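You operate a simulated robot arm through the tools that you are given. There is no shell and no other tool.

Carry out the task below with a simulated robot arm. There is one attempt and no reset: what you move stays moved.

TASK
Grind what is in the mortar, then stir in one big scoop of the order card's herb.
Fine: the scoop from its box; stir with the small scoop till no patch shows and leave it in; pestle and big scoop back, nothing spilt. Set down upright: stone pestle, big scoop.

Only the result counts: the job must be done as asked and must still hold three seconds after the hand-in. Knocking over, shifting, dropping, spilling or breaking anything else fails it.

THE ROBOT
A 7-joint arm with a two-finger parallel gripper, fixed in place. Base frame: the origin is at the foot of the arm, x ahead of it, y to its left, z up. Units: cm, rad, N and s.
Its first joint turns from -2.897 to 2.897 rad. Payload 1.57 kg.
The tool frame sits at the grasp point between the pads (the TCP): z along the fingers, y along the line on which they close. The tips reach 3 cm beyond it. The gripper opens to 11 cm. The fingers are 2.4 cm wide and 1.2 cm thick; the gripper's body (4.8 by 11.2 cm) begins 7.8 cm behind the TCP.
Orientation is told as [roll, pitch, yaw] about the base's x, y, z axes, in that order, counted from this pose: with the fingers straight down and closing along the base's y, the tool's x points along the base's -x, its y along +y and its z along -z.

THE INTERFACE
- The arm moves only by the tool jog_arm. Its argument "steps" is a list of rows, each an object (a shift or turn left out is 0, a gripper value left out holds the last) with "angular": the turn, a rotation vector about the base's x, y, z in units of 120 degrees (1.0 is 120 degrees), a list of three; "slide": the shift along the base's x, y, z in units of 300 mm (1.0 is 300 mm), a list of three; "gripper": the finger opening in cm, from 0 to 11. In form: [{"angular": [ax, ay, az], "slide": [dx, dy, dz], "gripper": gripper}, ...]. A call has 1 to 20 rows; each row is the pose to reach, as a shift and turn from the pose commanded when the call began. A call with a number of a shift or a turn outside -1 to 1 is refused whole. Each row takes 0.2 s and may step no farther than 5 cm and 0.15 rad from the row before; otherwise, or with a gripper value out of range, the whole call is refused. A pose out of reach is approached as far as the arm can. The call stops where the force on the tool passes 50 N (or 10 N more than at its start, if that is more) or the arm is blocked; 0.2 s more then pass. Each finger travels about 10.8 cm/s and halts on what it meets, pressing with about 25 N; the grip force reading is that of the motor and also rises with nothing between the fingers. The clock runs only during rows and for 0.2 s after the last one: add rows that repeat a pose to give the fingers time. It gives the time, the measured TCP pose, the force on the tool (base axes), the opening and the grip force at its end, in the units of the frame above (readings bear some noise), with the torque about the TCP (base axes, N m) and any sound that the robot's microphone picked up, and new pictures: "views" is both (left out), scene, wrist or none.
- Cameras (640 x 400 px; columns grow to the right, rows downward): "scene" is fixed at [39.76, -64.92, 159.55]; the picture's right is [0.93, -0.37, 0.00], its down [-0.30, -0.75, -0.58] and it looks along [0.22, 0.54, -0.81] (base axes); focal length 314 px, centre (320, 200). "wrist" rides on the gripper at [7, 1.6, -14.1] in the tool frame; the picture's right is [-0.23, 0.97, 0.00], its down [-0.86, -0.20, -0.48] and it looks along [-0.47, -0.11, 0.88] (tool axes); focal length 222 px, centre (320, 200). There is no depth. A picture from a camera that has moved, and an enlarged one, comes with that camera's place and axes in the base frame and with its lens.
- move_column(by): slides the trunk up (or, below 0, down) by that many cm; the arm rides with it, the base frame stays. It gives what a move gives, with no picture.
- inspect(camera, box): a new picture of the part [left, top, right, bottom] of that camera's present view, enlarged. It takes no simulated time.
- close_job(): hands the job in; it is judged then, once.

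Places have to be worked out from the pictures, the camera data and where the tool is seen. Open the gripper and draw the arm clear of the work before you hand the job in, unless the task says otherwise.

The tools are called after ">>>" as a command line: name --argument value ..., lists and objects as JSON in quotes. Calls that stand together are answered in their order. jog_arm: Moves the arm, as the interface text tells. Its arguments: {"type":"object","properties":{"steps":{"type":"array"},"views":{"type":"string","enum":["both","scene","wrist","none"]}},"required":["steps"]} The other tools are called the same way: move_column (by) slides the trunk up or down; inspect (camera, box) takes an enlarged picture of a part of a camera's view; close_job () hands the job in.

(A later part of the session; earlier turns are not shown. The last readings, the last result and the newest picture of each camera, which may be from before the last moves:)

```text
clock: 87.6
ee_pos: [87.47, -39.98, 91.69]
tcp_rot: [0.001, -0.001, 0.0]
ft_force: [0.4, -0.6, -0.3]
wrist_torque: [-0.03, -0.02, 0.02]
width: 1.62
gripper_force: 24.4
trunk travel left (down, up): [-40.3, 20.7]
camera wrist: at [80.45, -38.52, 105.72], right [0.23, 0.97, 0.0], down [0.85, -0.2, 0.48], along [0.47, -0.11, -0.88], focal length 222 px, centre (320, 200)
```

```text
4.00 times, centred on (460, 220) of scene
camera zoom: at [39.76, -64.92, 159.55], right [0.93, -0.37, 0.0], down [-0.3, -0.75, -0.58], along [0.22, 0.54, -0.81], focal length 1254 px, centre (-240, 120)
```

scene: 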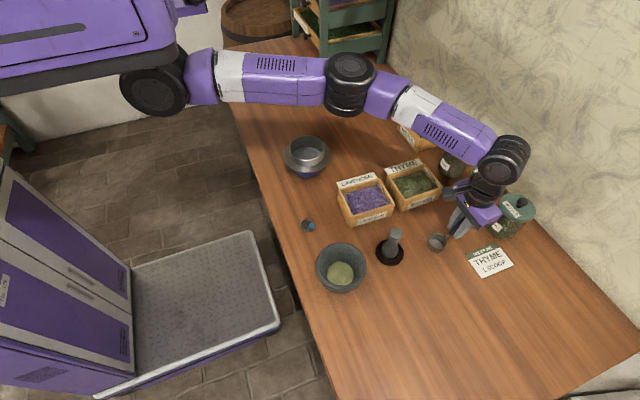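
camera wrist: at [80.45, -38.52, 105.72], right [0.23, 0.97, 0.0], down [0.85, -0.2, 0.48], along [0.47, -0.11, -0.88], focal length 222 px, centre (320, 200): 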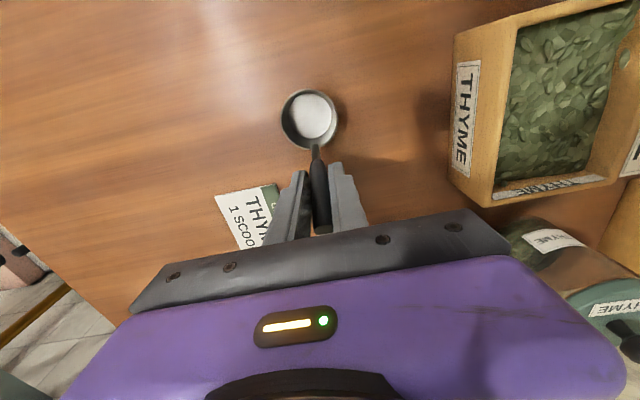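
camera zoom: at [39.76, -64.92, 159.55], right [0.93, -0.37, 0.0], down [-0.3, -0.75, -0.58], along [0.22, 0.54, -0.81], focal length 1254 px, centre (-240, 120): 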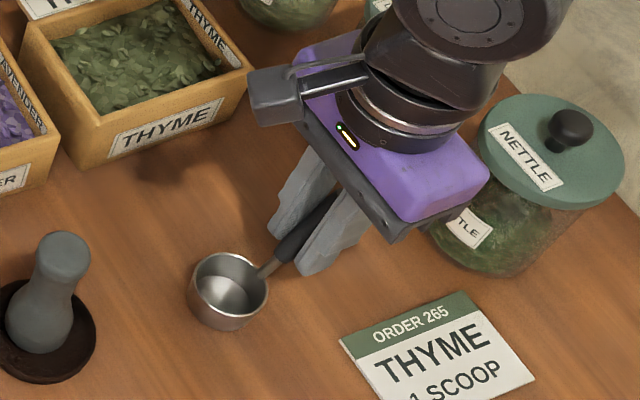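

Gripped (1.62 cm). I lift it straight up 11 cm, then move over the thyme box so the cup is above its herb.

>>> jog_arm --steps '[{"slide": [0, 0, 0.04]}, {"slide": [0, 0, 0.12]}, {"slide": [0, 0, 0.25]}, {"slide": [0, 0, 0.38]}, {"slide": [0, 0, 0.38]}, {"slide": [0.01, 0.14, 0.38]}, {"slide": [0.03, 0.28, 0.38]}, {"slide": [0.045, 0.42, 0.38]}, {"slide": [0.055, 0.57, 0.38]}, {"slide": [0.055, 0.57, 0.38]}]'

>>> inspect --camera "wrist" --box '[200, 40, 440, 220]'

>>> inspect --camera "scene" --box '[370, 140, 490, 240]'

```text
clock: 89.8
ee_pos: [89.2, -22.81, 103.49]
tcp_rot: [0.002, -0.001, 0.002]
ft_force: [-0.1, 0.6, 0.6]
wrist_torque: [0.02, -0.02, 0.02]
width: 0.49
gripper_force: 0.1
trunk travel left (down, up): [-40.3, 20.7]
camera wrist: at [82.17, -21.23, 117.56], right [0.22, 0.97, 0.0], down [0.85, -0.2, 0.48], along [0.47, -0.11, -0.88], focal length 222 px, centre (320, 200)
```

scene: 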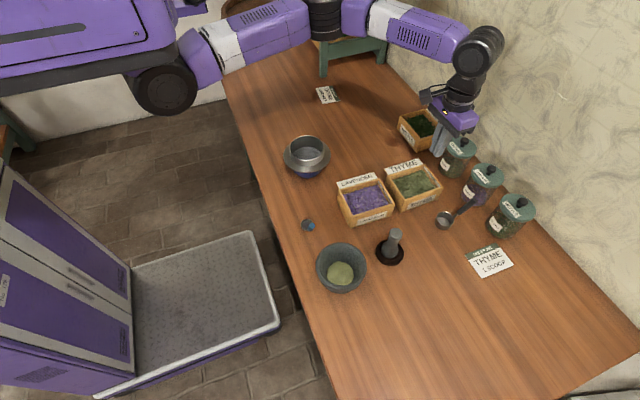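
wrist: 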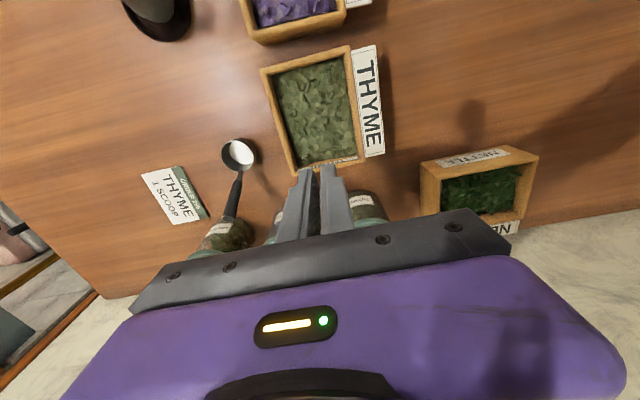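

```text
2.22 times, centred on (320, 130) of wrist
camera zoom: at [82.17, -21.23, 117.56], right [0.22, 0.97, 0.0], down [0.85, -0.2, 0.48], along [0.47, -0.11, -0.88], focal length 494 px, centre (320, 356)
```

zoom: 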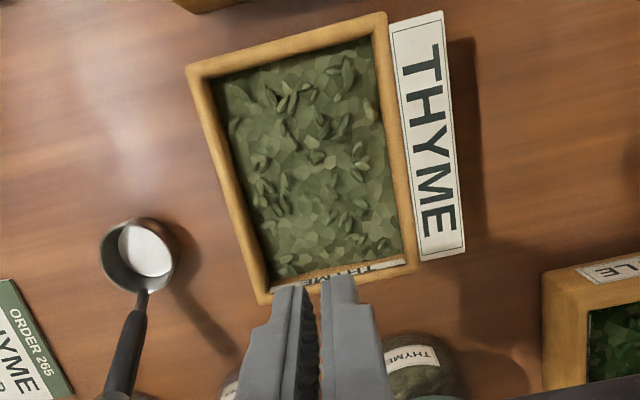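

```text
4.00 times, centred on (430, 190) of scene
camera zoom: at [39.76, -64.92, 159.55], right [0.93, -0.37, 0.0], down [-0.3, -0.75, -0.58], along [0.22, 0.54, -0.81], focal length 1254 px, centre (-120, 240)
```

zoom: 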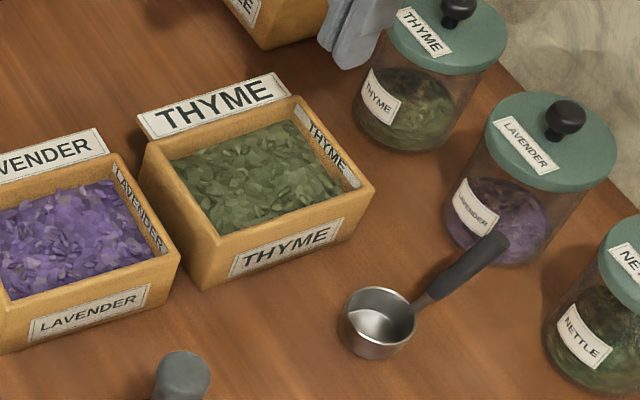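

The scoop slipped out of the grip on the way and is now standing upright at about cup (88.5,−34.8), handle end (94.2,−35.7), touching nothing. I go back above it, opened and yawed ≈−9° to match its handle, and look closely.

>>> jog_arm --steps '[{"slide": [0, 0, 0.04], "gripper": 5}, {"slide": [0.02, -0.12, 0.04], "angular": [0, 0, -0.02]}, {"slide": [0.05, -0.25, 0.04], "angular": [0, 0, -0.05]}, {"slide": [0.08, -0.34, 0.04], "angular": [0, 0, -0.08]}, {"slide": [0.105, -0.42, 0.0], "angular": [0, 0, -0.08]}, {"slide": [0.105, -0.42, 0.0], "angular": [0, 0, -0.08]}]'

>>> inspect --camera "wrist" --box '[220, 80, 420, 220]'

>>> inspect --camera "scene" --box '[400, 170, 520, 270]'

```text
clock: 91.2
ee_pos: [92.19, -35.61, 103.17]
tcp_rot: [0.001, -0.001, -0.166]
ft_force: [-0.8, -0.3, -0.5]
wrist_torque: [0.01, -0.01, -0.04]
width: 5.01
gripper_force: 0.1
trunk travel left (down, up): [-40.3, 20.7]
camera wrist: at [85.56, -32.84, 117.34], right [0.39, 0.92, 0.0], down [0.81, -0.34, 0.48], along [0.44, -0.18, -0.88], focal length 222 px, centre (320, 200)
```

scene: 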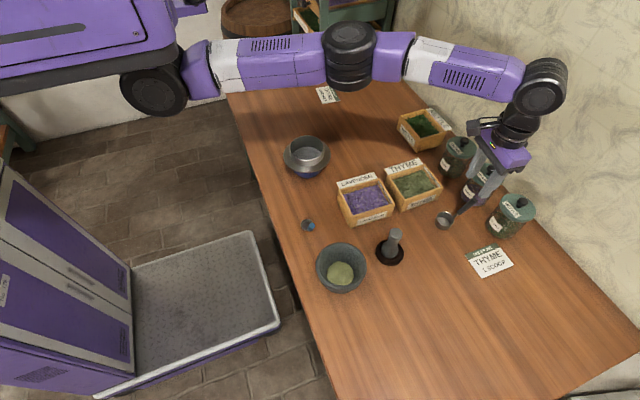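
wrist: 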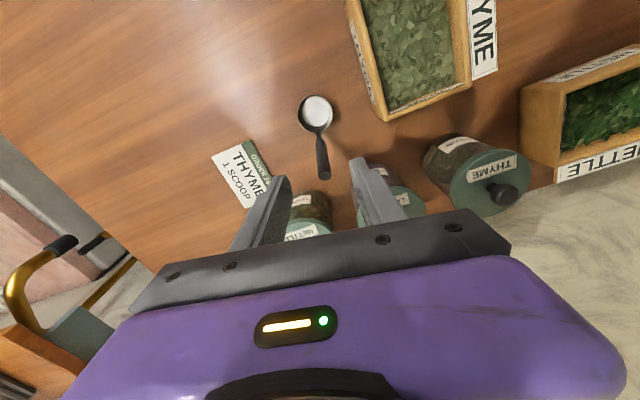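

```text
2.86 times, centred on (320, 150) of wrist
camera zoom: at [85.56, -32.84, 117.34], right [0.39, 0.92, 0.0], down [0.81, -0.34, 0.48], along [0.44, -0.18, -0.88], focal length 635 px, centre (320, 343)
```

zoom: 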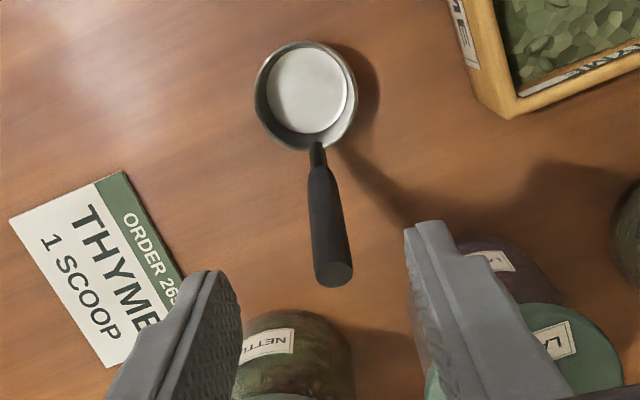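

```text
4.00 times, centred on (460, 220) of scene
camera zoom: at [39.76, -64.92, 159.55], right [0.93, -0.37, 0.0], down [-0.3, -0.75, -0.58], along [0.22, 0.54, -0.81], focal length 1254 px, centre (-240, 120)
```

zoom: 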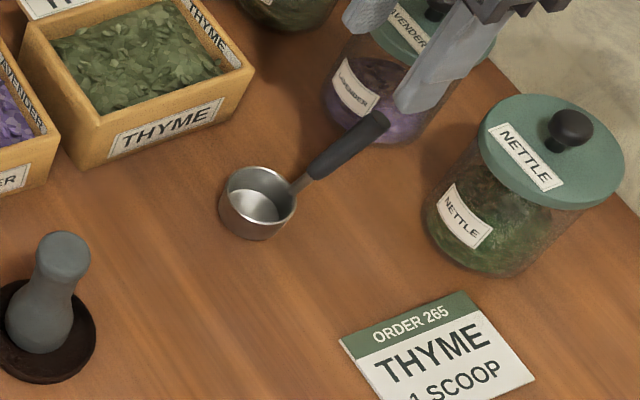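

Handle mid-point now computes to (93.0,−35.6,91.6). I descend around it carefully, checking reach.

>>> jog_arm --steps '[{"slide": [0.013, 0, -0.1], "angular": [0, 0, -0.015]}, {"slide": [0.013, 0, -0.2], "angular": [0, 0, -0.015]}, {"slide": [0.016, 0, -0.3], "angular": [0, 0, -0.015]}, {"slide": [0.02, 0, -0.35], "angular": [0, 0, -0.015]}, {"slide": [0.025, 0, -0.388], "angular": [0, 0, -0.015]}, {"slide": [0.025, 0, -0.388], "angular": [0, 0, -0.015]}]'

>>> inspect --camera "wrist" --box '[220, 80, 420, 220]'

>>> inspect --camera "scene" --box '[400, 170, 520, 270]'

```text
clock: 92.6
ee_pos: [92.92, -35.58, 91.58]
tcp_rot: [0.002, -0.002, -0.199]
ft_force: [0.1, -0.8, -0.6]
wrist_torque: [0.03, 0.0, 0.02]
width: 4.99
gripper_force: 0.0
trunk travel left (down, up): [-40.3, 20.7]
camera wrist: at [86.4, -32.6, 105.62], right [0.41, 0.91, 0.0], down [0.8, -0.36, 0.48], along [0.44, -0.2, -0.88], focal length 222 px, centre (320, 200)
```

scene: 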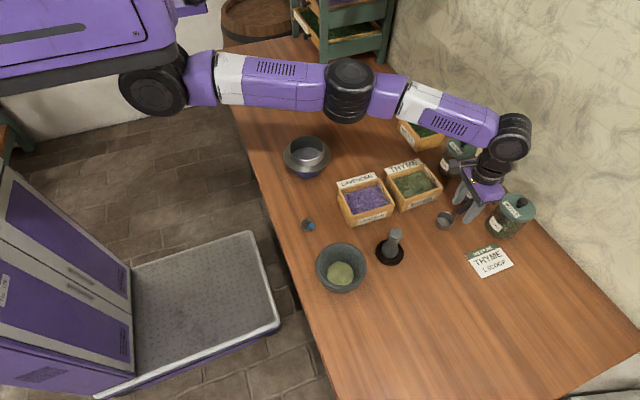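
wrist: 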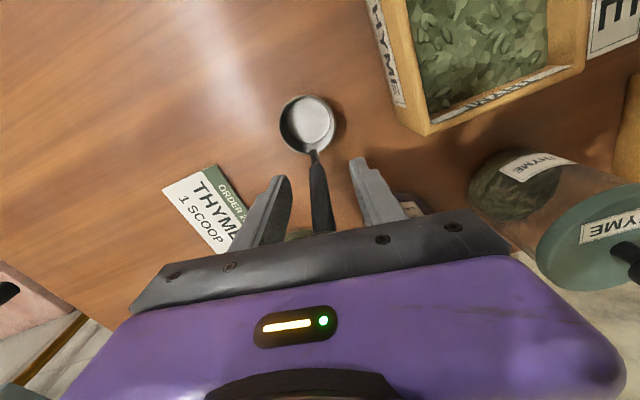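

```text
2.86 times, centred on (320, 150) of wrist
camera zoom: at [86.4, -32.6, 105.62], right [0.41, 0.91, 0.0], down [0.8, -0.36, 0.48], along [0.44, -0.2, -0.88], focal length 635 px, centre (320, 343)
```

zoom: 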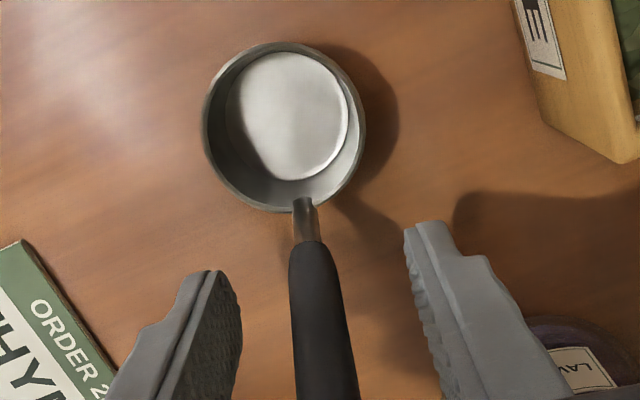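

```text
4.00 times, centred on (460, 220) of scene
camera zoom: at [39.76, -64.92, 159.55], right [0.93, -0.37, 0.0], down [-0.3, -0.75, -0.58], along [0.22, 0.54, -0.81], focal length 1254 px, centre (-240, 120)
```

zoom: 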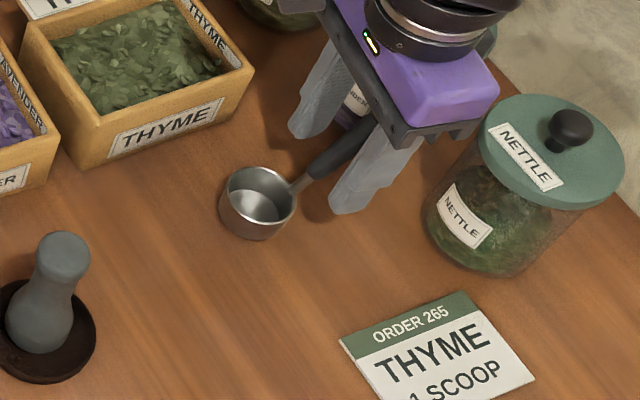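

Well placed. I close with a full-close command and then lift only ~1 cm to check how the scoop behaves.

>>> jog_arm --steps '[{"gripper": 3}, {"gripper": 2}, {"gripper": 1}, {"gripper": 0}, {"gripper": 0}, {"gripper": 0}, {"slide": [0, 0, 0.01]}, {"slide": [0, 0, 0.02]}, {"slide": [0, 0, 0.033]}, {"slide": [0, 0, 0.033]}]'

>>> inspect --camera "wrist" --box '[220, 80, 420, 220]'

>>> inspect --camera "scene" --box '[400, 170, 520, 270]'

```text
clock: 94.8
ee_pos: [93.09, -35.58, 92.64]
tcp_rot: [0.002, -0.002, -0.197]
ft_force: [-0.2, -1.1, -0.5]
wrist_torque: [-0.01, -0.02, 0.05]
width: 1.62
gripper_force: 25.2
trunk travel left (down, up): [-40.3, 20.7]
camera wrist: at [86.38, -32.65, 106.68], right [0.41, 0.91, 0.0], down [0.8, -0.36, 0.48], along [0.44, -0.2, -0.88], focal length 222 px, centre (320, 200)
```

scene: 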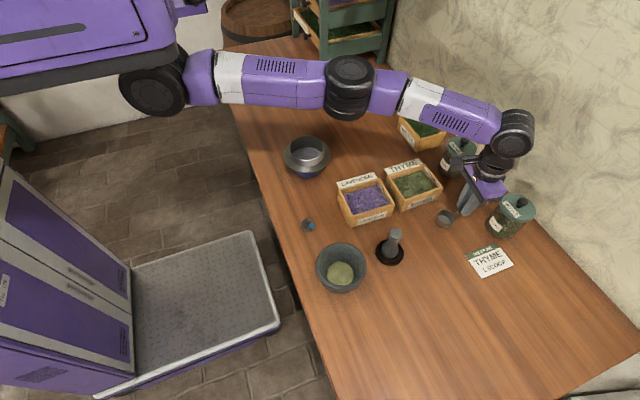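
wrist: 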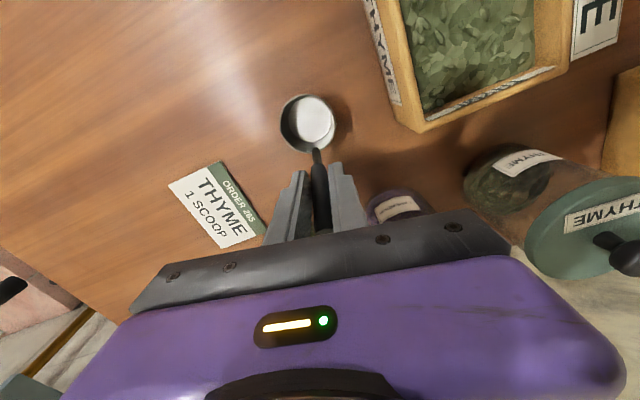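

```text
2.86 times, centred on (320, 150) of wrist
camera zoom: at [86.38, -32.65, 106.68], right [0.41, 0.91, 0.0], down [0.8, -0.36, 0.48], along [0.44, -0.2, -0.88], focal length 635 px, centre (320, 343)
```

zoom: 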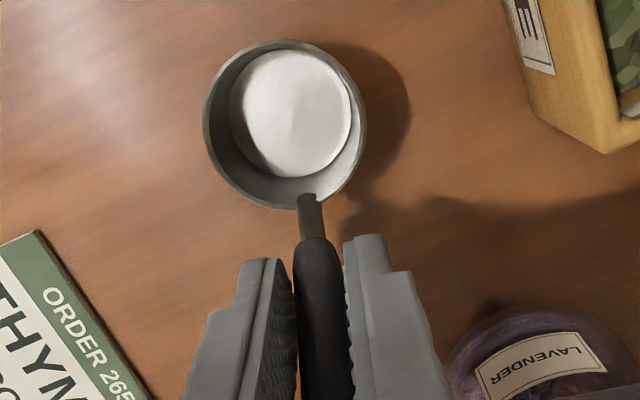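

```text
4.00 times, centred on (460, 220) of scene
camera zoom: at [39.76, -64.92, 159.55], right [0.93, -0.37, 0.0], down [-0.3, -0.75, -0.58], along [0.22, 0.54, -0.81], focal length 1254 px, centre (-240, 120)
```

zoom: 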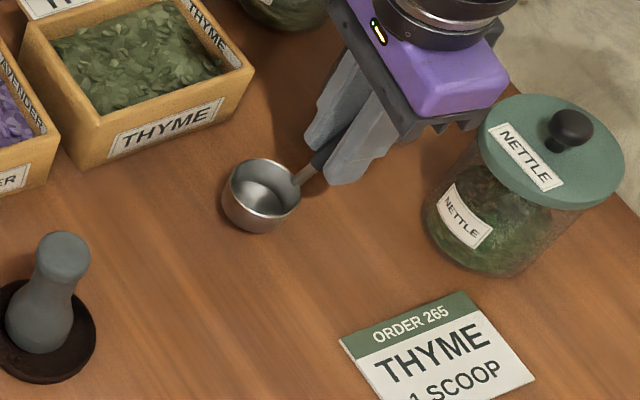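

It lifts cleanly and level this time. I raise it slowly to clear the box and check the hold.

>>> jog_arm --steps '[{"slide": [0, 0, 0.03]}, {"slide": [0, 0, 0.06]}, {"slide": [0, 0, 0.1]}, {"slide": [0, 0, 0.14]}, {"slide": [0, 0, 0.18]}, {"slide": [0, 0, 0.22]}, {"slide": [0, 0, 0.26]}, {"slide": [0, 0, 0.3]}, {"slide": [0, 0, 0.34]}, {"slide": [0, 0, 0.34]}]'

>>> inspect --camera "scene" --box '[400, 170, 520, 270]'

```text
clock: 97.0
ee_pos: [92.86, -35.65, 102.75]
tcp_rot: [0.002, -0.003, -0.197]
ft_force: [-0.4, -0.2, -0.6]
wrist_torque: [0.03, 0.01, 0.03]
width: 1.68
gripper_force: 25.5
trunk travel left (down, up): [-40.3, 20.7]
camera wrist: at [86.41, -32.65, 116.83], right [0.41, 0.91, 0.0], down [0.8, -0.36, 0.48], along [0.44, -0.2, -0.88], focal length 222 px, centre (320, 200)
```

scene: 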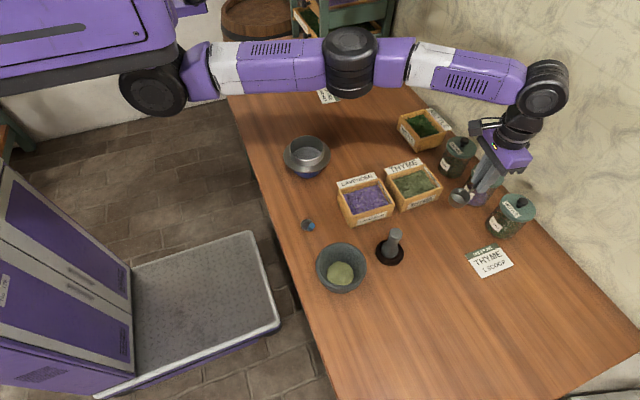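
wrist: 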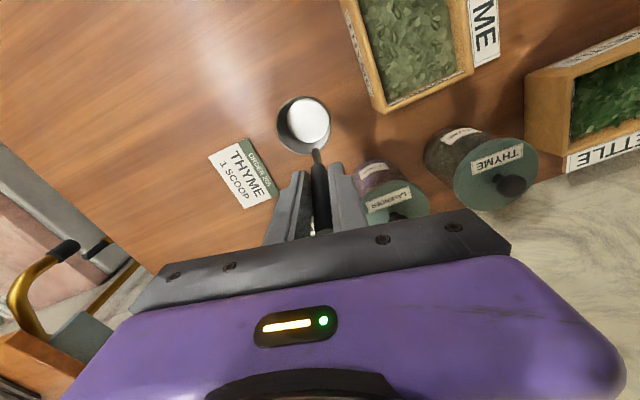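

```text
4.00 times, centred on (460, 220) of scene
camera zoom: at [39.76, -64.92, 159.55], right [0.93, -0.37, 0.0], down [-0.3, -0.75, -0.58], along [0.22, 0.54, -0.81], focal length 1254 px, centre (-240, 120)
```

zoom: 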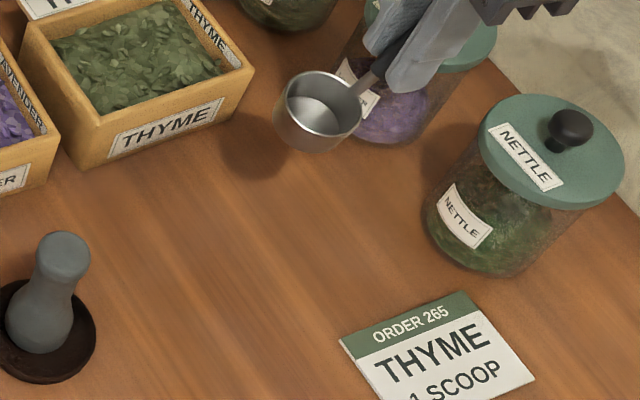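

Held so far; I check for any slow rotation in the grip.

>>> inspect --camera "wrist" --box '[220, 80, 420, 220]'

```text
2.86 times, centred on (320, 150) of wrist
camera zoom: at [86.41, -32.65, 116.83], right [0.41, 0.91, 0.0], down [0.8, -0.36, 0.48], along [0.44, -0.2, -0.88], focal length 635 px, centre (320, 343)
```

zoom: 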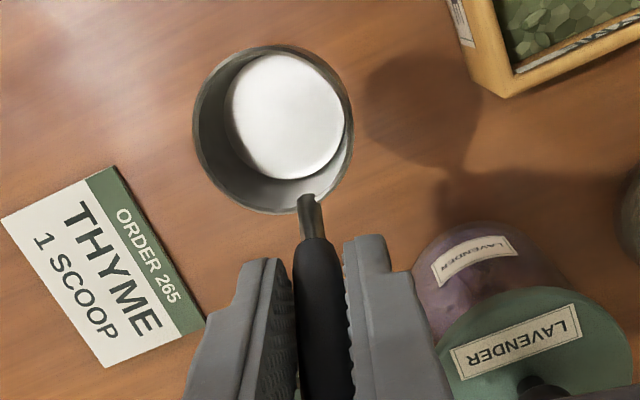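

The cup twisted only ~5° and holds level. I move slowly over the thyme box, turning so the handle lies along x, aiming the cup at (84.3,−22.9).

>>> jog_arm --steps '[{"slide": [-0.008, 0.02, 0.005], "angular": [0, 0, 0.004]}, {"slide": [-0.02, 0.055, 0.01], "angular": [0, 0, 0.008]}, {"slide": [-0.035, 0.1, 0.01], "angular": [0, 0, 0.014]}, {"slide": [-0.05, 0.145, 0.01], "angular": [0, 0, 0.02]}, {"slide": [-0.066, 0.19, 0.01], "angular": [0, 0, 0.026]}, {"slide": [-0.082, 0.235, 0.01], "angular": [0, 0, 0.032]}, {"slide": [-0.098, 0.28, 0.01], "angular": [0, 0, 0.038]}, {"slide": [-0.115, 0.325, 0.01], "angular": [0, 0, 0.044]}, {"slide": [-0.132, 0.37, 0.01], "angular": [0, 0, 0.05]}, {"slide": [-0.145, 0.405, 0.01], "angular": [0, 0, 0.054]}, {"slide": [-0.152, 0.425, 0.01], "angular": [0, 0, 0.054]}, {"slide": [-0.152, 0.425, 0.01], "angular": [0, 0, 0.054]}]'

>>> inspect --camera "wrist" --box '[220, 60, 420, 220]'

>>> inspect --camera "scene" --box '[370, 130, 490, 230]'

```text
clock: 99.6
ee_pos: [88.33, -22.81, 103.11]
tcp_rot: [0.001, -0.003, -0.083]
ft_force: [0.3, -0.9, -0.3]
wrist_torque: [0.01, 0.0, -0.05]
width: 1.63
gripper_force: 24.9
trunk travel left (down, up): [-40.3, 20.7]
camera wrist: at [81.56, -20.61, 117.13], right [0.31, 0.95, 0.0], down [0.83, -0.27, 0.48], along [0.46, -0.15, -0.88], focal length 222 px, centre (320, 200)
```

scene: 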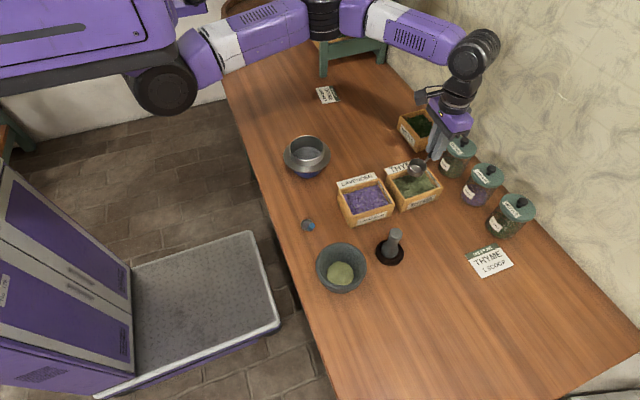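
wrist: 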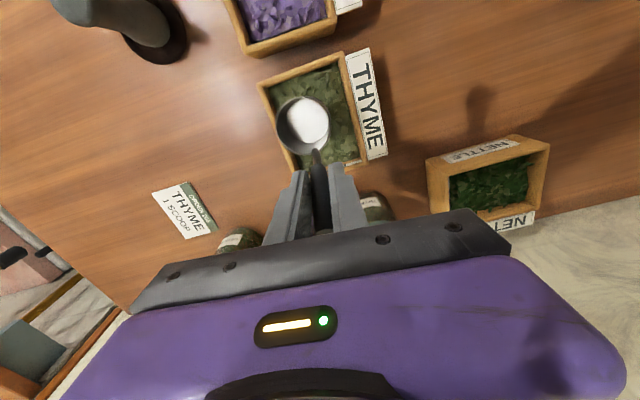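

```text
2.50 times, centred on (320, 140) of wrist
camera zoom: at [81.56, -20.61, 117.13], right [0.31, 0.95, 0.0], down [0.83, -0.27, 0.48], along [0.46, -0.15, -0.88], focal length 555 px, centre (320, 350)
```

zoom: 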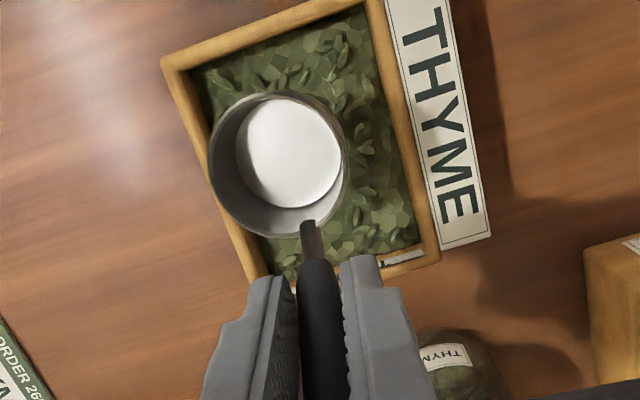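

```text
4.00 times, centred on (430, 180) of scene
camera zoom: at [39.76, -64.92, 159.55], right [0.93, -0.37, 0.0], down [-0.3, -0.75, -0.58], along [0.22, 0.54, -0.81], focal length 1254 px, centre (-120, 280)
```

zoom: 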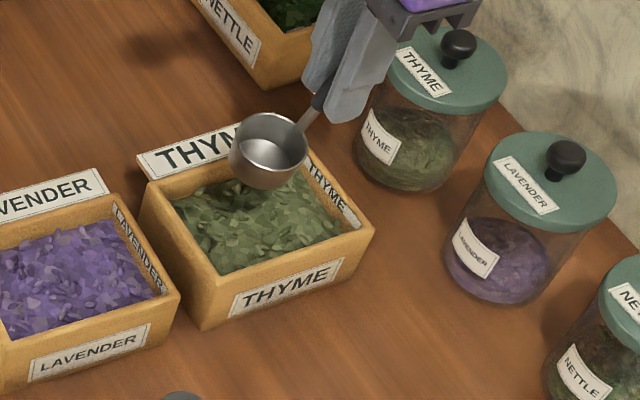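

The cup is centred over the thyme at (84.3,−22.9). I lower it gently into the herb.

>>> jog_arm --steps '[{"slide": [0, 0, -0.04]}, {"slide": [0, 0, -0.09]}, {"slide": [0, 0, -0.14]}, {"slide": [0, 0, -0.19]}, {"slide": [0, 0, -0.24]}, {"slide": [0, 0, -0.28]}, {"slide": [0, 0, -0.3]}, {"slide": [0, 0, -0.32]}, {"slide": [0, 0, -0.32]}]'

>>> inspect --camera "wrist" --box '[220, 60, 420, 220]'

>>> inspect --camera "scene" --box '[370, 130, 490, 230]'

```text
clock: 101.6
ee_pos: [88.34, -22.89, 93.46]
tcp_rot: [0.003, -0.003, -0.084]
ft_force: [0.1, 0.5, -0.3]
wrist_torque: [0.02, -0.04, -0.02]
width: 1.66
gripper_force: 24.5
trunk travel left (down, up): [-40.3, 20.7]
camera wrist: at [81.58, -20.7, 107.54], right [0.31, 0.95, 0.0], down [0.83, -0.27, 0.48], along [0.46, -0.15, -0.88], focal length 222 px, centre (320, 200)
```

scene: 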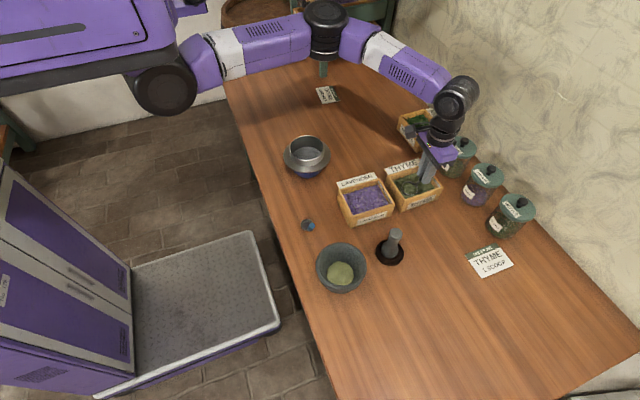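
wrist: 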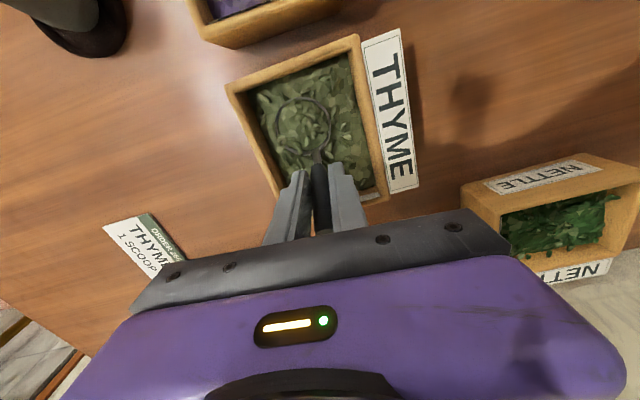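

```text
2.50 times, centred on (320, 140) of wrist
camera zoom: at [81.58, -20.7, 107.54], right [0.31, 0.95, 0.0], down [0.83, -0.27, 0.48], along [0.46, -0.15, -0.88], focal length 555 px, centre (320, 350)
```

zoom: 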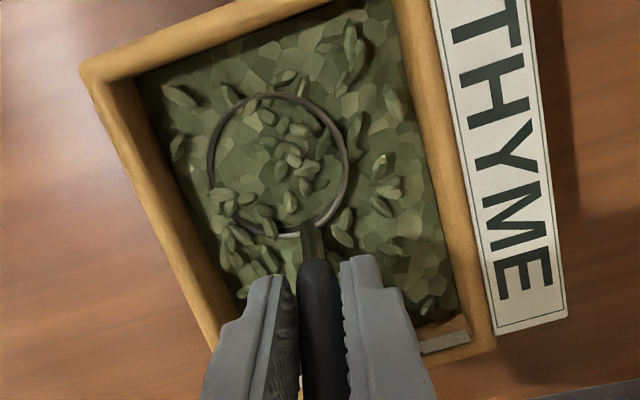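

```text
4.00 times, centred on (430, 180) of scene
camera zoom: at [39.76, -64.92, 159.55], right [0.93, -0.37, 0.0], down [-0.3, -0.75, -0.58], along [0.22, 0.54, -0.81], focal length 1254 px, centre (-120, 280)
```

zoom: 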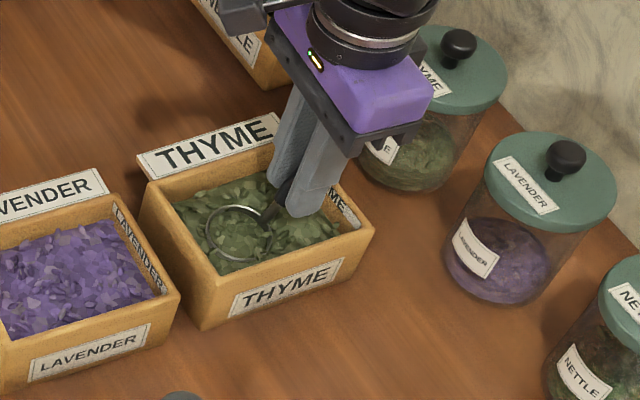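

The rim is level with the herb surface and herb fills the ring. I go half a centimetre deeper so the rim is just under, then check.

>>> jog_arm --steps '[{"slide": [0, 0, -0.007]}, {"slide": [0, 0, -0.014]}, {"slide": [0, 0, -0.02]}, {"slide": [0, 0, -0.02]}]'

>>> inspect --camera "wrist" --box '[220, 60, 420, 220]'

```text
clock: 102.6
ee_pos: [88.37, -22.85, 92.82]
tcp_rot: [0.002, 0.0, -0.083]
ft_force: [0.2, 0.2, -0.2]
wrist_torque: [0.01, -0.01, 0.03]
width: 1.66
gripper_force: 24.7
trunk travel left (down, up): [-40.3, 20.7]
camera wrist: at [81.55, -20.69, 106.9], right [0.31, 0.95, 0.0], down [0.83, -0.27, 0.48], along [0.46, -0.15, -0.88], focal length 222 px, centre (320, 200)
```

scene: 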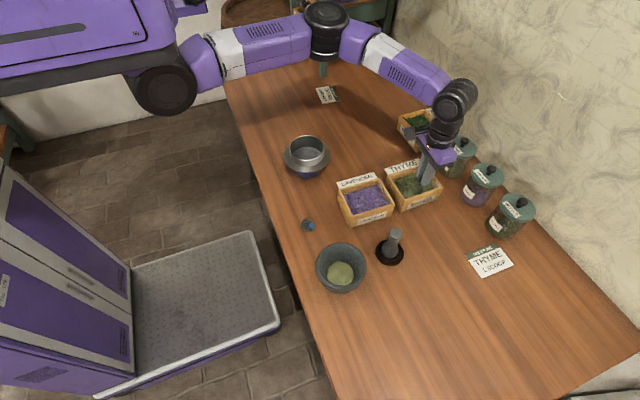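
wrist: 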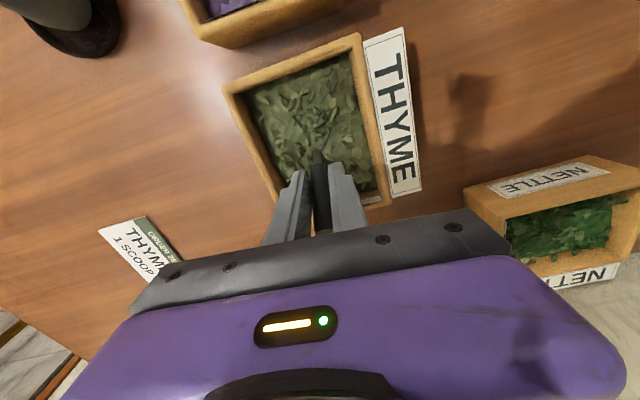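

```text
2.50 times, centred on (320, 140) of wrist
camera zoom: at [81.55, -20.69, 106.9], right [0.31, 0.95, 0.0], down [0.83, -0.27, 0.48], along [0.46, -0.15, -0.88], focal length 555 px, centre (320, 350)
```

zoom: 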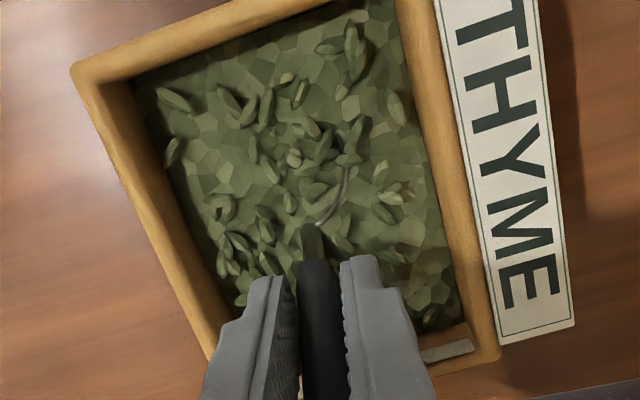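

The cup is submerged. I raise it slowly and level, and look at the fill.

>>> jog_arm --steps '[{"slide": [0, 0, 0]}, {"slide": [0, 0, 0.012]}, {"slide": [0, 0, 0.027]}, {"slide": [0, 0, 0.05]}, {"slide": [0, 0, 0.08]}, {"slide": [0, 0, 0.11]}, {"slide": [0, 0, 0.14]}, {"slide": [0, 0, 0.17]}, {"slide": [0, 0, 0.2]}, {"slide": [0, 0, 0.2]}]'

>>> inspect --camera "wrist" --box '[220, 60, 420, 220]'

>>> inspect --camera "scene" --box '[370, 130, 490, 230]'

```text
clock: 104.8
ee_pos: [88.33, -22.84, 98.86]
tcp_rot: [0.001, -0.002, -0.084]
ft_force: [-0.6, -0.2, -0.7]
wrist_torque: [-0.01, -0.01, -0.01]
width: 1.66
gripper_force: 25.3
trunk travel left (down, up): [-40.3, 20.7]
camera wrist: at [81.57, -20.71, 112.89], right [0.31, 0.95, 0.0], down [0.83, -0.27, 0.48], along [0.46, -0.15, -0.88], focal length 222 px, centre (320, 200)
```

scene: 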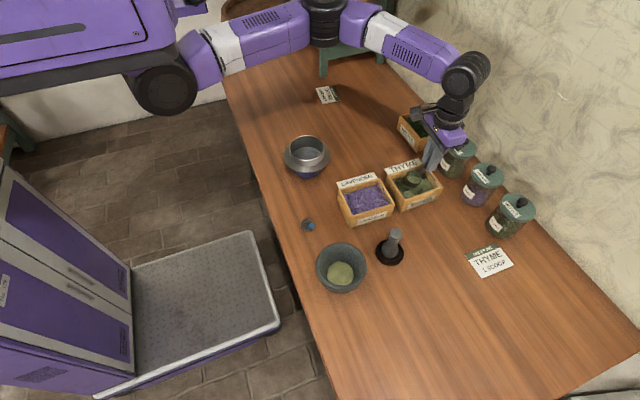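
wrist: 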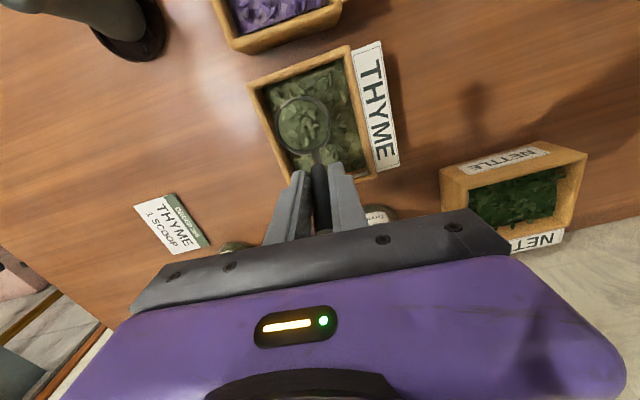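

```text
2.50 times, centred on (320, 140) of wrist
camera zoom: at [81.57, -20.71, 112.89], right [0.31, 0.95, 0.0], down [0.83, -0.27, 0.48], along [0.46, -0.15, -0.88], focal length 555 px, centre (320, 350)
```

zoom: 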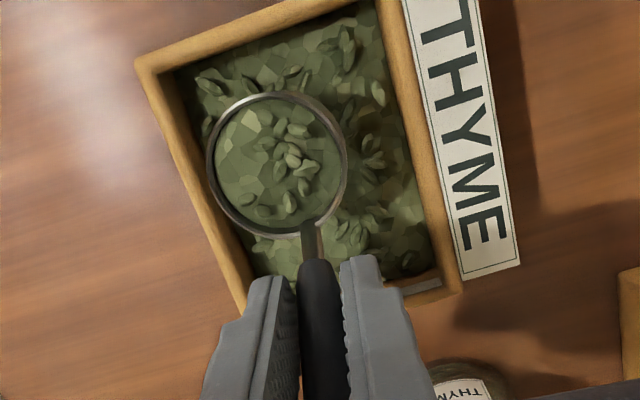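

```text
4.00 times, centred on (430, 180) of scene
camera zoom: at [39.76, -64.92, 159.55], right [0.93, -0.37, 0.0], down [-0.3, -0.75, -0.58], along [0.22, 0.54, -0.81], focal length 1254 px, centre (-120, 280)
```

zoom: 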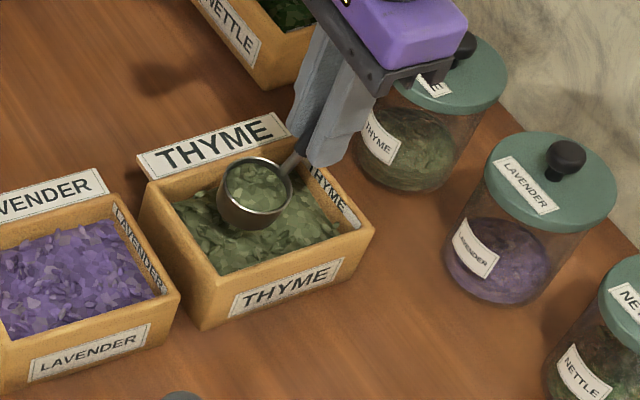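

The scoop is heaped full and nothing has spilled. I carry it slowly and level at z≈105 toward the mortar.

>>> jog_arm --steps '[{"slide": [0, 0, 0.04]}, {"slide": [0, 0, 0.09]}, {"slide": [0, 0, 0.14]}, {"slide": [0, 0, 0.19]}, {"slide": [-0.02, -0.012, 0.2]}, {"slide": [-0.07, -0.043, 0.2]}, {"slide": [-0.13, -0.08, 0.2]}, {"slide": [-0.19, -0.117, 0.2]}, {"slide": [-0.25, -0.154, 0.2]}, {"slide": [-0.31, -0.19, 0.2]}, {"slide": [-0.37, -0.227, 0.2]}, {"slide": [-0.43, -0.264, 0.2]}, {"slide": [-0.49, -0.3, 0.2]}, {"slide": [-0.55, -0.337, 0.2]}, {"slide": [-0.61, -0.374, 0.2]}, {"slide": [-0.67, -0.41, 0.2]}, {"slide": [-0.73, -0.447, 0.2]}, {"slide": [-0.79, -0.484, 0.2]}, {"slide": [-0.84, -0.515, 0.2]}, {"slide": [-0.84, -0.515, 0.2]}]'

>>> inspect --camera "wrist" --box '[220, 60, 420, 220]'

>>> inspect --camera "scene" --box '[290, 190, 410, 290]'

```text
clock: 109.0
ee_pos: [62.99, -38.33, 104.77]
tcp_rot: [0.003, -0.001, -0.083]
ft_force: [-0.2, 0.2, -0.3]
wrist_torque: [0.05, -0.03, 0.01]
width: 1.63
gripper_force: 25.1
trunk travel left (down, up): [-40.3, 20.7]
camera wrist: at [56.29, -36.22, 118.85], right [0.31, 0.95, 0.0], down [0.83, -0.27, 0.48], along [0.46, -0.15, -0.88], focal length 222 px, centre (320, 200)
```

scene: 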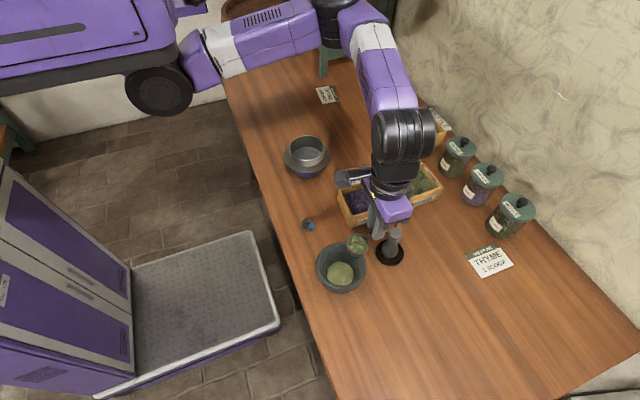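
wrist: 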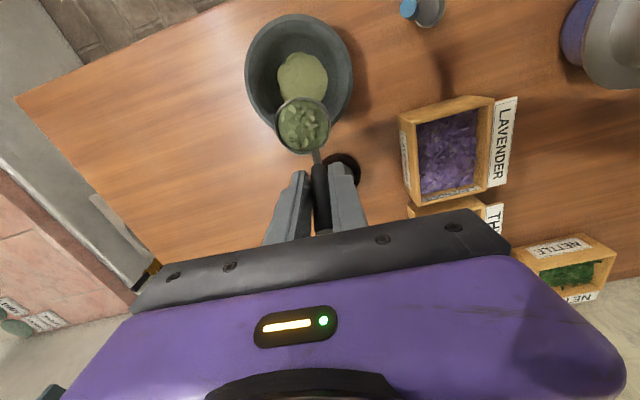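

```text
2.50 times, centred on (320, 140) of wrist
camera zoom: at [56.29, -36.22, 118.85], right [0.31, 0.95, 0.0], down [0.83, -0.27, 0.48], along [0.46, -0.15, -0.88], focal length 555 px, centre (320, 350)
```

zoom: 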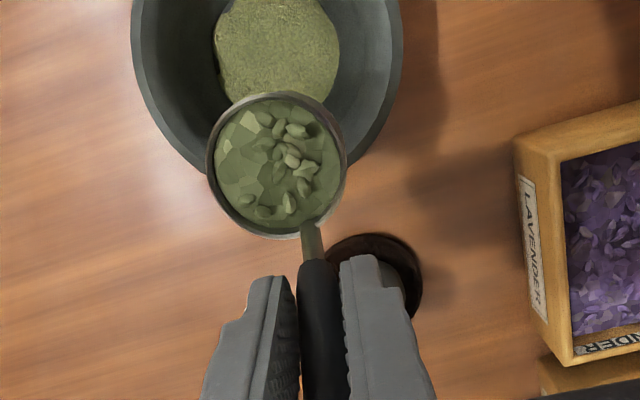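

```text
4.00 times, centred on (350, 240) of scene
camera zoom: at [39.76, -64.92, 159.55], right [0.93, -0.37, 0.0], down [-0.3, -0.75, -0.58], along [0.22, 0.54, -0.81], focal length 1254 px, centre (200, 40)
```

zoom: 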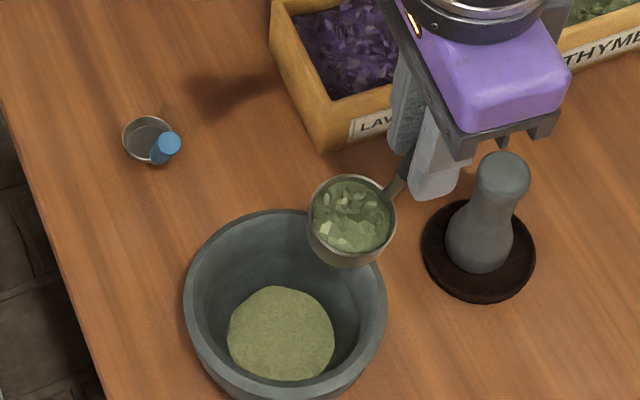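

The full cup is over the mortar's outer half. I tilt it gradually, keeping the pouring lip over the mortar centre; first to 48°.

>>> jog_arm --steps '[{"slide": [-0.012, 0, -0.01], "angular": [0, -0.05, 0]}, {"slide": [-0.03, 0, -0.02], "angular": [0, -0.1, 0]}, {"slide": [-0.05, 0, -0.03], "angular": [0, -0.15, 0]}, {"slide": [-0.071, 0, -0.04], "angular": [0, -0.2, 0]}, {"slide": [-0.094, 0, -0.04], "angular": [0, -0.25, 0]}, {"slide": [-0.119, 0, -0.04], "angular": [0, -0.3, 0]}, {"slide": [-0.145, 0, -0.04], "angular": [0, -0.35, 0]}, {"slide": [-0.171, 0, -0.04], "angular": [0, -0.4, 0]}, {"slide": [-0.171, 0, -0.04], "angular": [0, -0.4, 0]}]'

>>> inspect --camera "scene" --box '[290, 190, 410, 290]'

>>> inspect --camera "wrist" --box '[220, 60, 420, 220]'

```text
clock: 111.0
ee_pos: [57.97, -38.3, 103.65]
tcp_rot: [0.091, -0.836, -0.124]
ft_force: [0.8, 0.0, 0.4]
wrist_torque: [-0.02, 0.02, 0.02]
width: 1.66
gripper_force: 25.3
trunk travel left (down, up): [-40.3, 20.7]
camera wrist: at [42.97, -36.14, 107.89], right [0.2, 0.95, 0.23], down [0.2, -0.27, 0.94], along [0.96, -0.15, -0.25], focal length 222 px, centre (320, 200)
```

scene: 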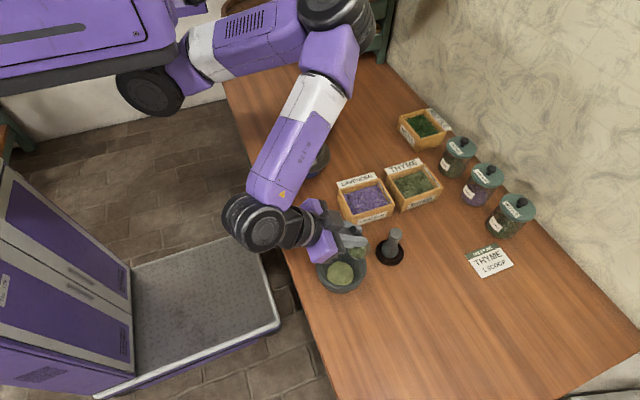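
wrist: 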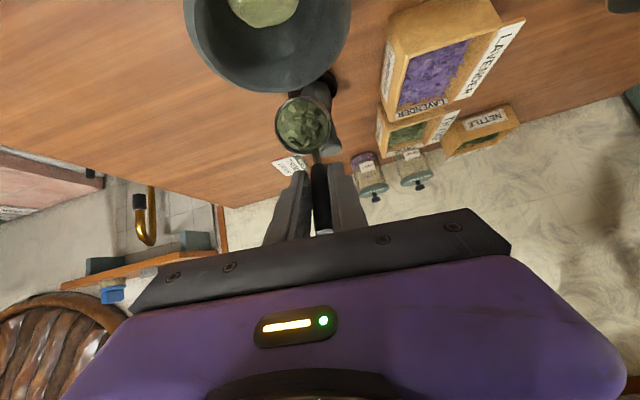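

```text
4.00 times, centred on (350, 240) of scene
camera zoom: at [39.76, -64.92, 159.55], right [0.93, -0.37, 0.0], down [-0.3, -0.75, -0.58], along [0.22, 0.54, -0.81], focal length 1254 px, centre (200, 40)
```

zoom: 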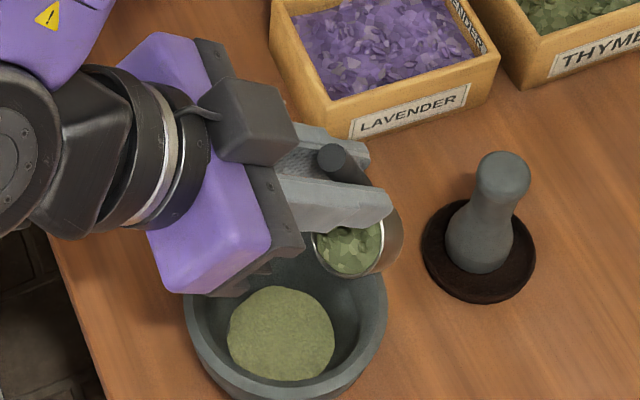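

```text
2.50 times, centred on (320, 140) of wrist
camera zoom: at [42.97, -36.14, 107.89], right [0.2, 0.95, 0.23], down [0.2, -0.27, 0.94], along [0.96, -0.15, -0.25], focal length 555 px, centre (320, 350)
```

zoom: 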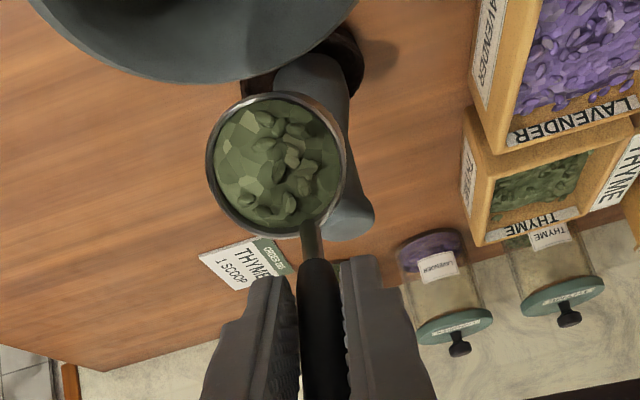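

No herb has left yet at 48°, and the lip is over the mortar. I continue tilting to 84°.

>>> jog_arm --steps '[{"slide": [-0.027, 0, 0], "angular": [0, -0.05, 0]}, {"slide": [-0.054, 0, 0], "angular": [0, -0.1, 0]}, {"slide": [-0.081, 0, 0], "angular": [0, -0.15, 0]}, {"slide": [-0.108, 0, 0], "angular": [0, -0.2, 0]}, {"slide": [-0.108, 0, 0], "angular": [0, -0.2, 0]}]'

>>> inspect --camera "scene" --box '[290, 190, 410, 290]'

>>> inspect --camera "wrist" --box '[220, 60, 420, 220]'

```text
clock: 112.2
ee_pos: [54.74, -38.23, 103.52]
tcp_rot: [0.253, -1.248, -0.266]
ft_force: [0.3, -0.9, 0.6]
wrist_torque: [-0.02, 0.05, -0.01]
width: 1.63
gripper_force: 24.8
trunk travel left (down, up): [-40.3, 20.7]
camera wrist: at [39.16, -36.1, 101.36], right [0.09, 0.95, 0.29], down [-0.2, -0.27, 0.94], along [0.98, -0.15, 0.16], focal length 222 px, centre (320, 200)
```

scene: 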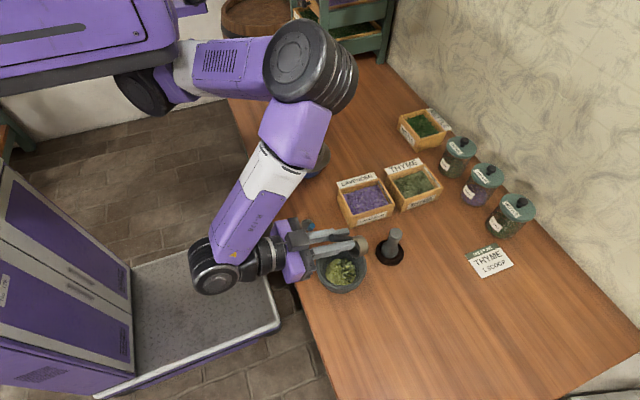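
wrist: 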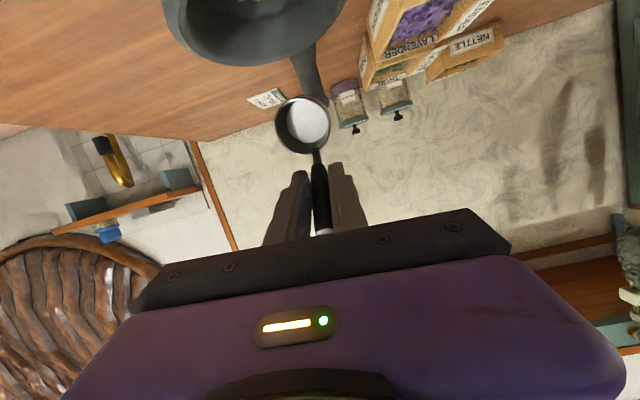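

```text
4.00 times, centred on (350, 240) of scene
camera zoom: at [39.76, -64.92, 159.55], right [0.93, -0.37, 0.0], down [-0.3, -0.75, -0.58], along [0.22, 0.54, -0.81], focal length 1254 px, centre (200, 40)
```

zoom: 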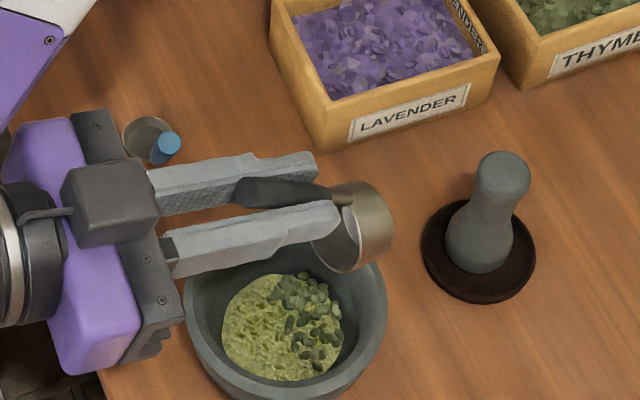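

```text
2.50 times, centred on (320, 140) of wrist
camera zoom: at [39.16, -36.1, 101.36], right [0.09, 0.95, 0.29], down [-0.2, -0.27, 0.94], along [0.98, -0.15, 0.16], focal length 555 px, centre (320, 350)
```

zoom: 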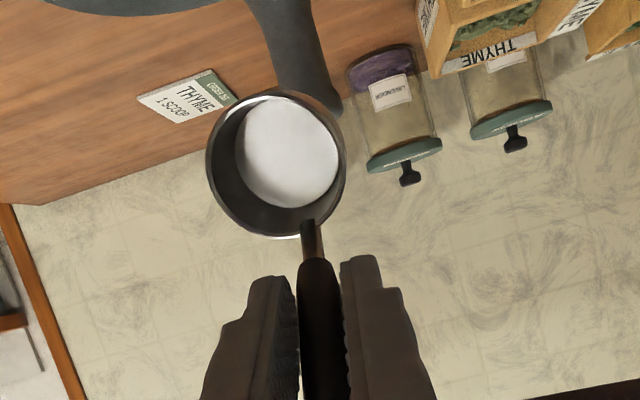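

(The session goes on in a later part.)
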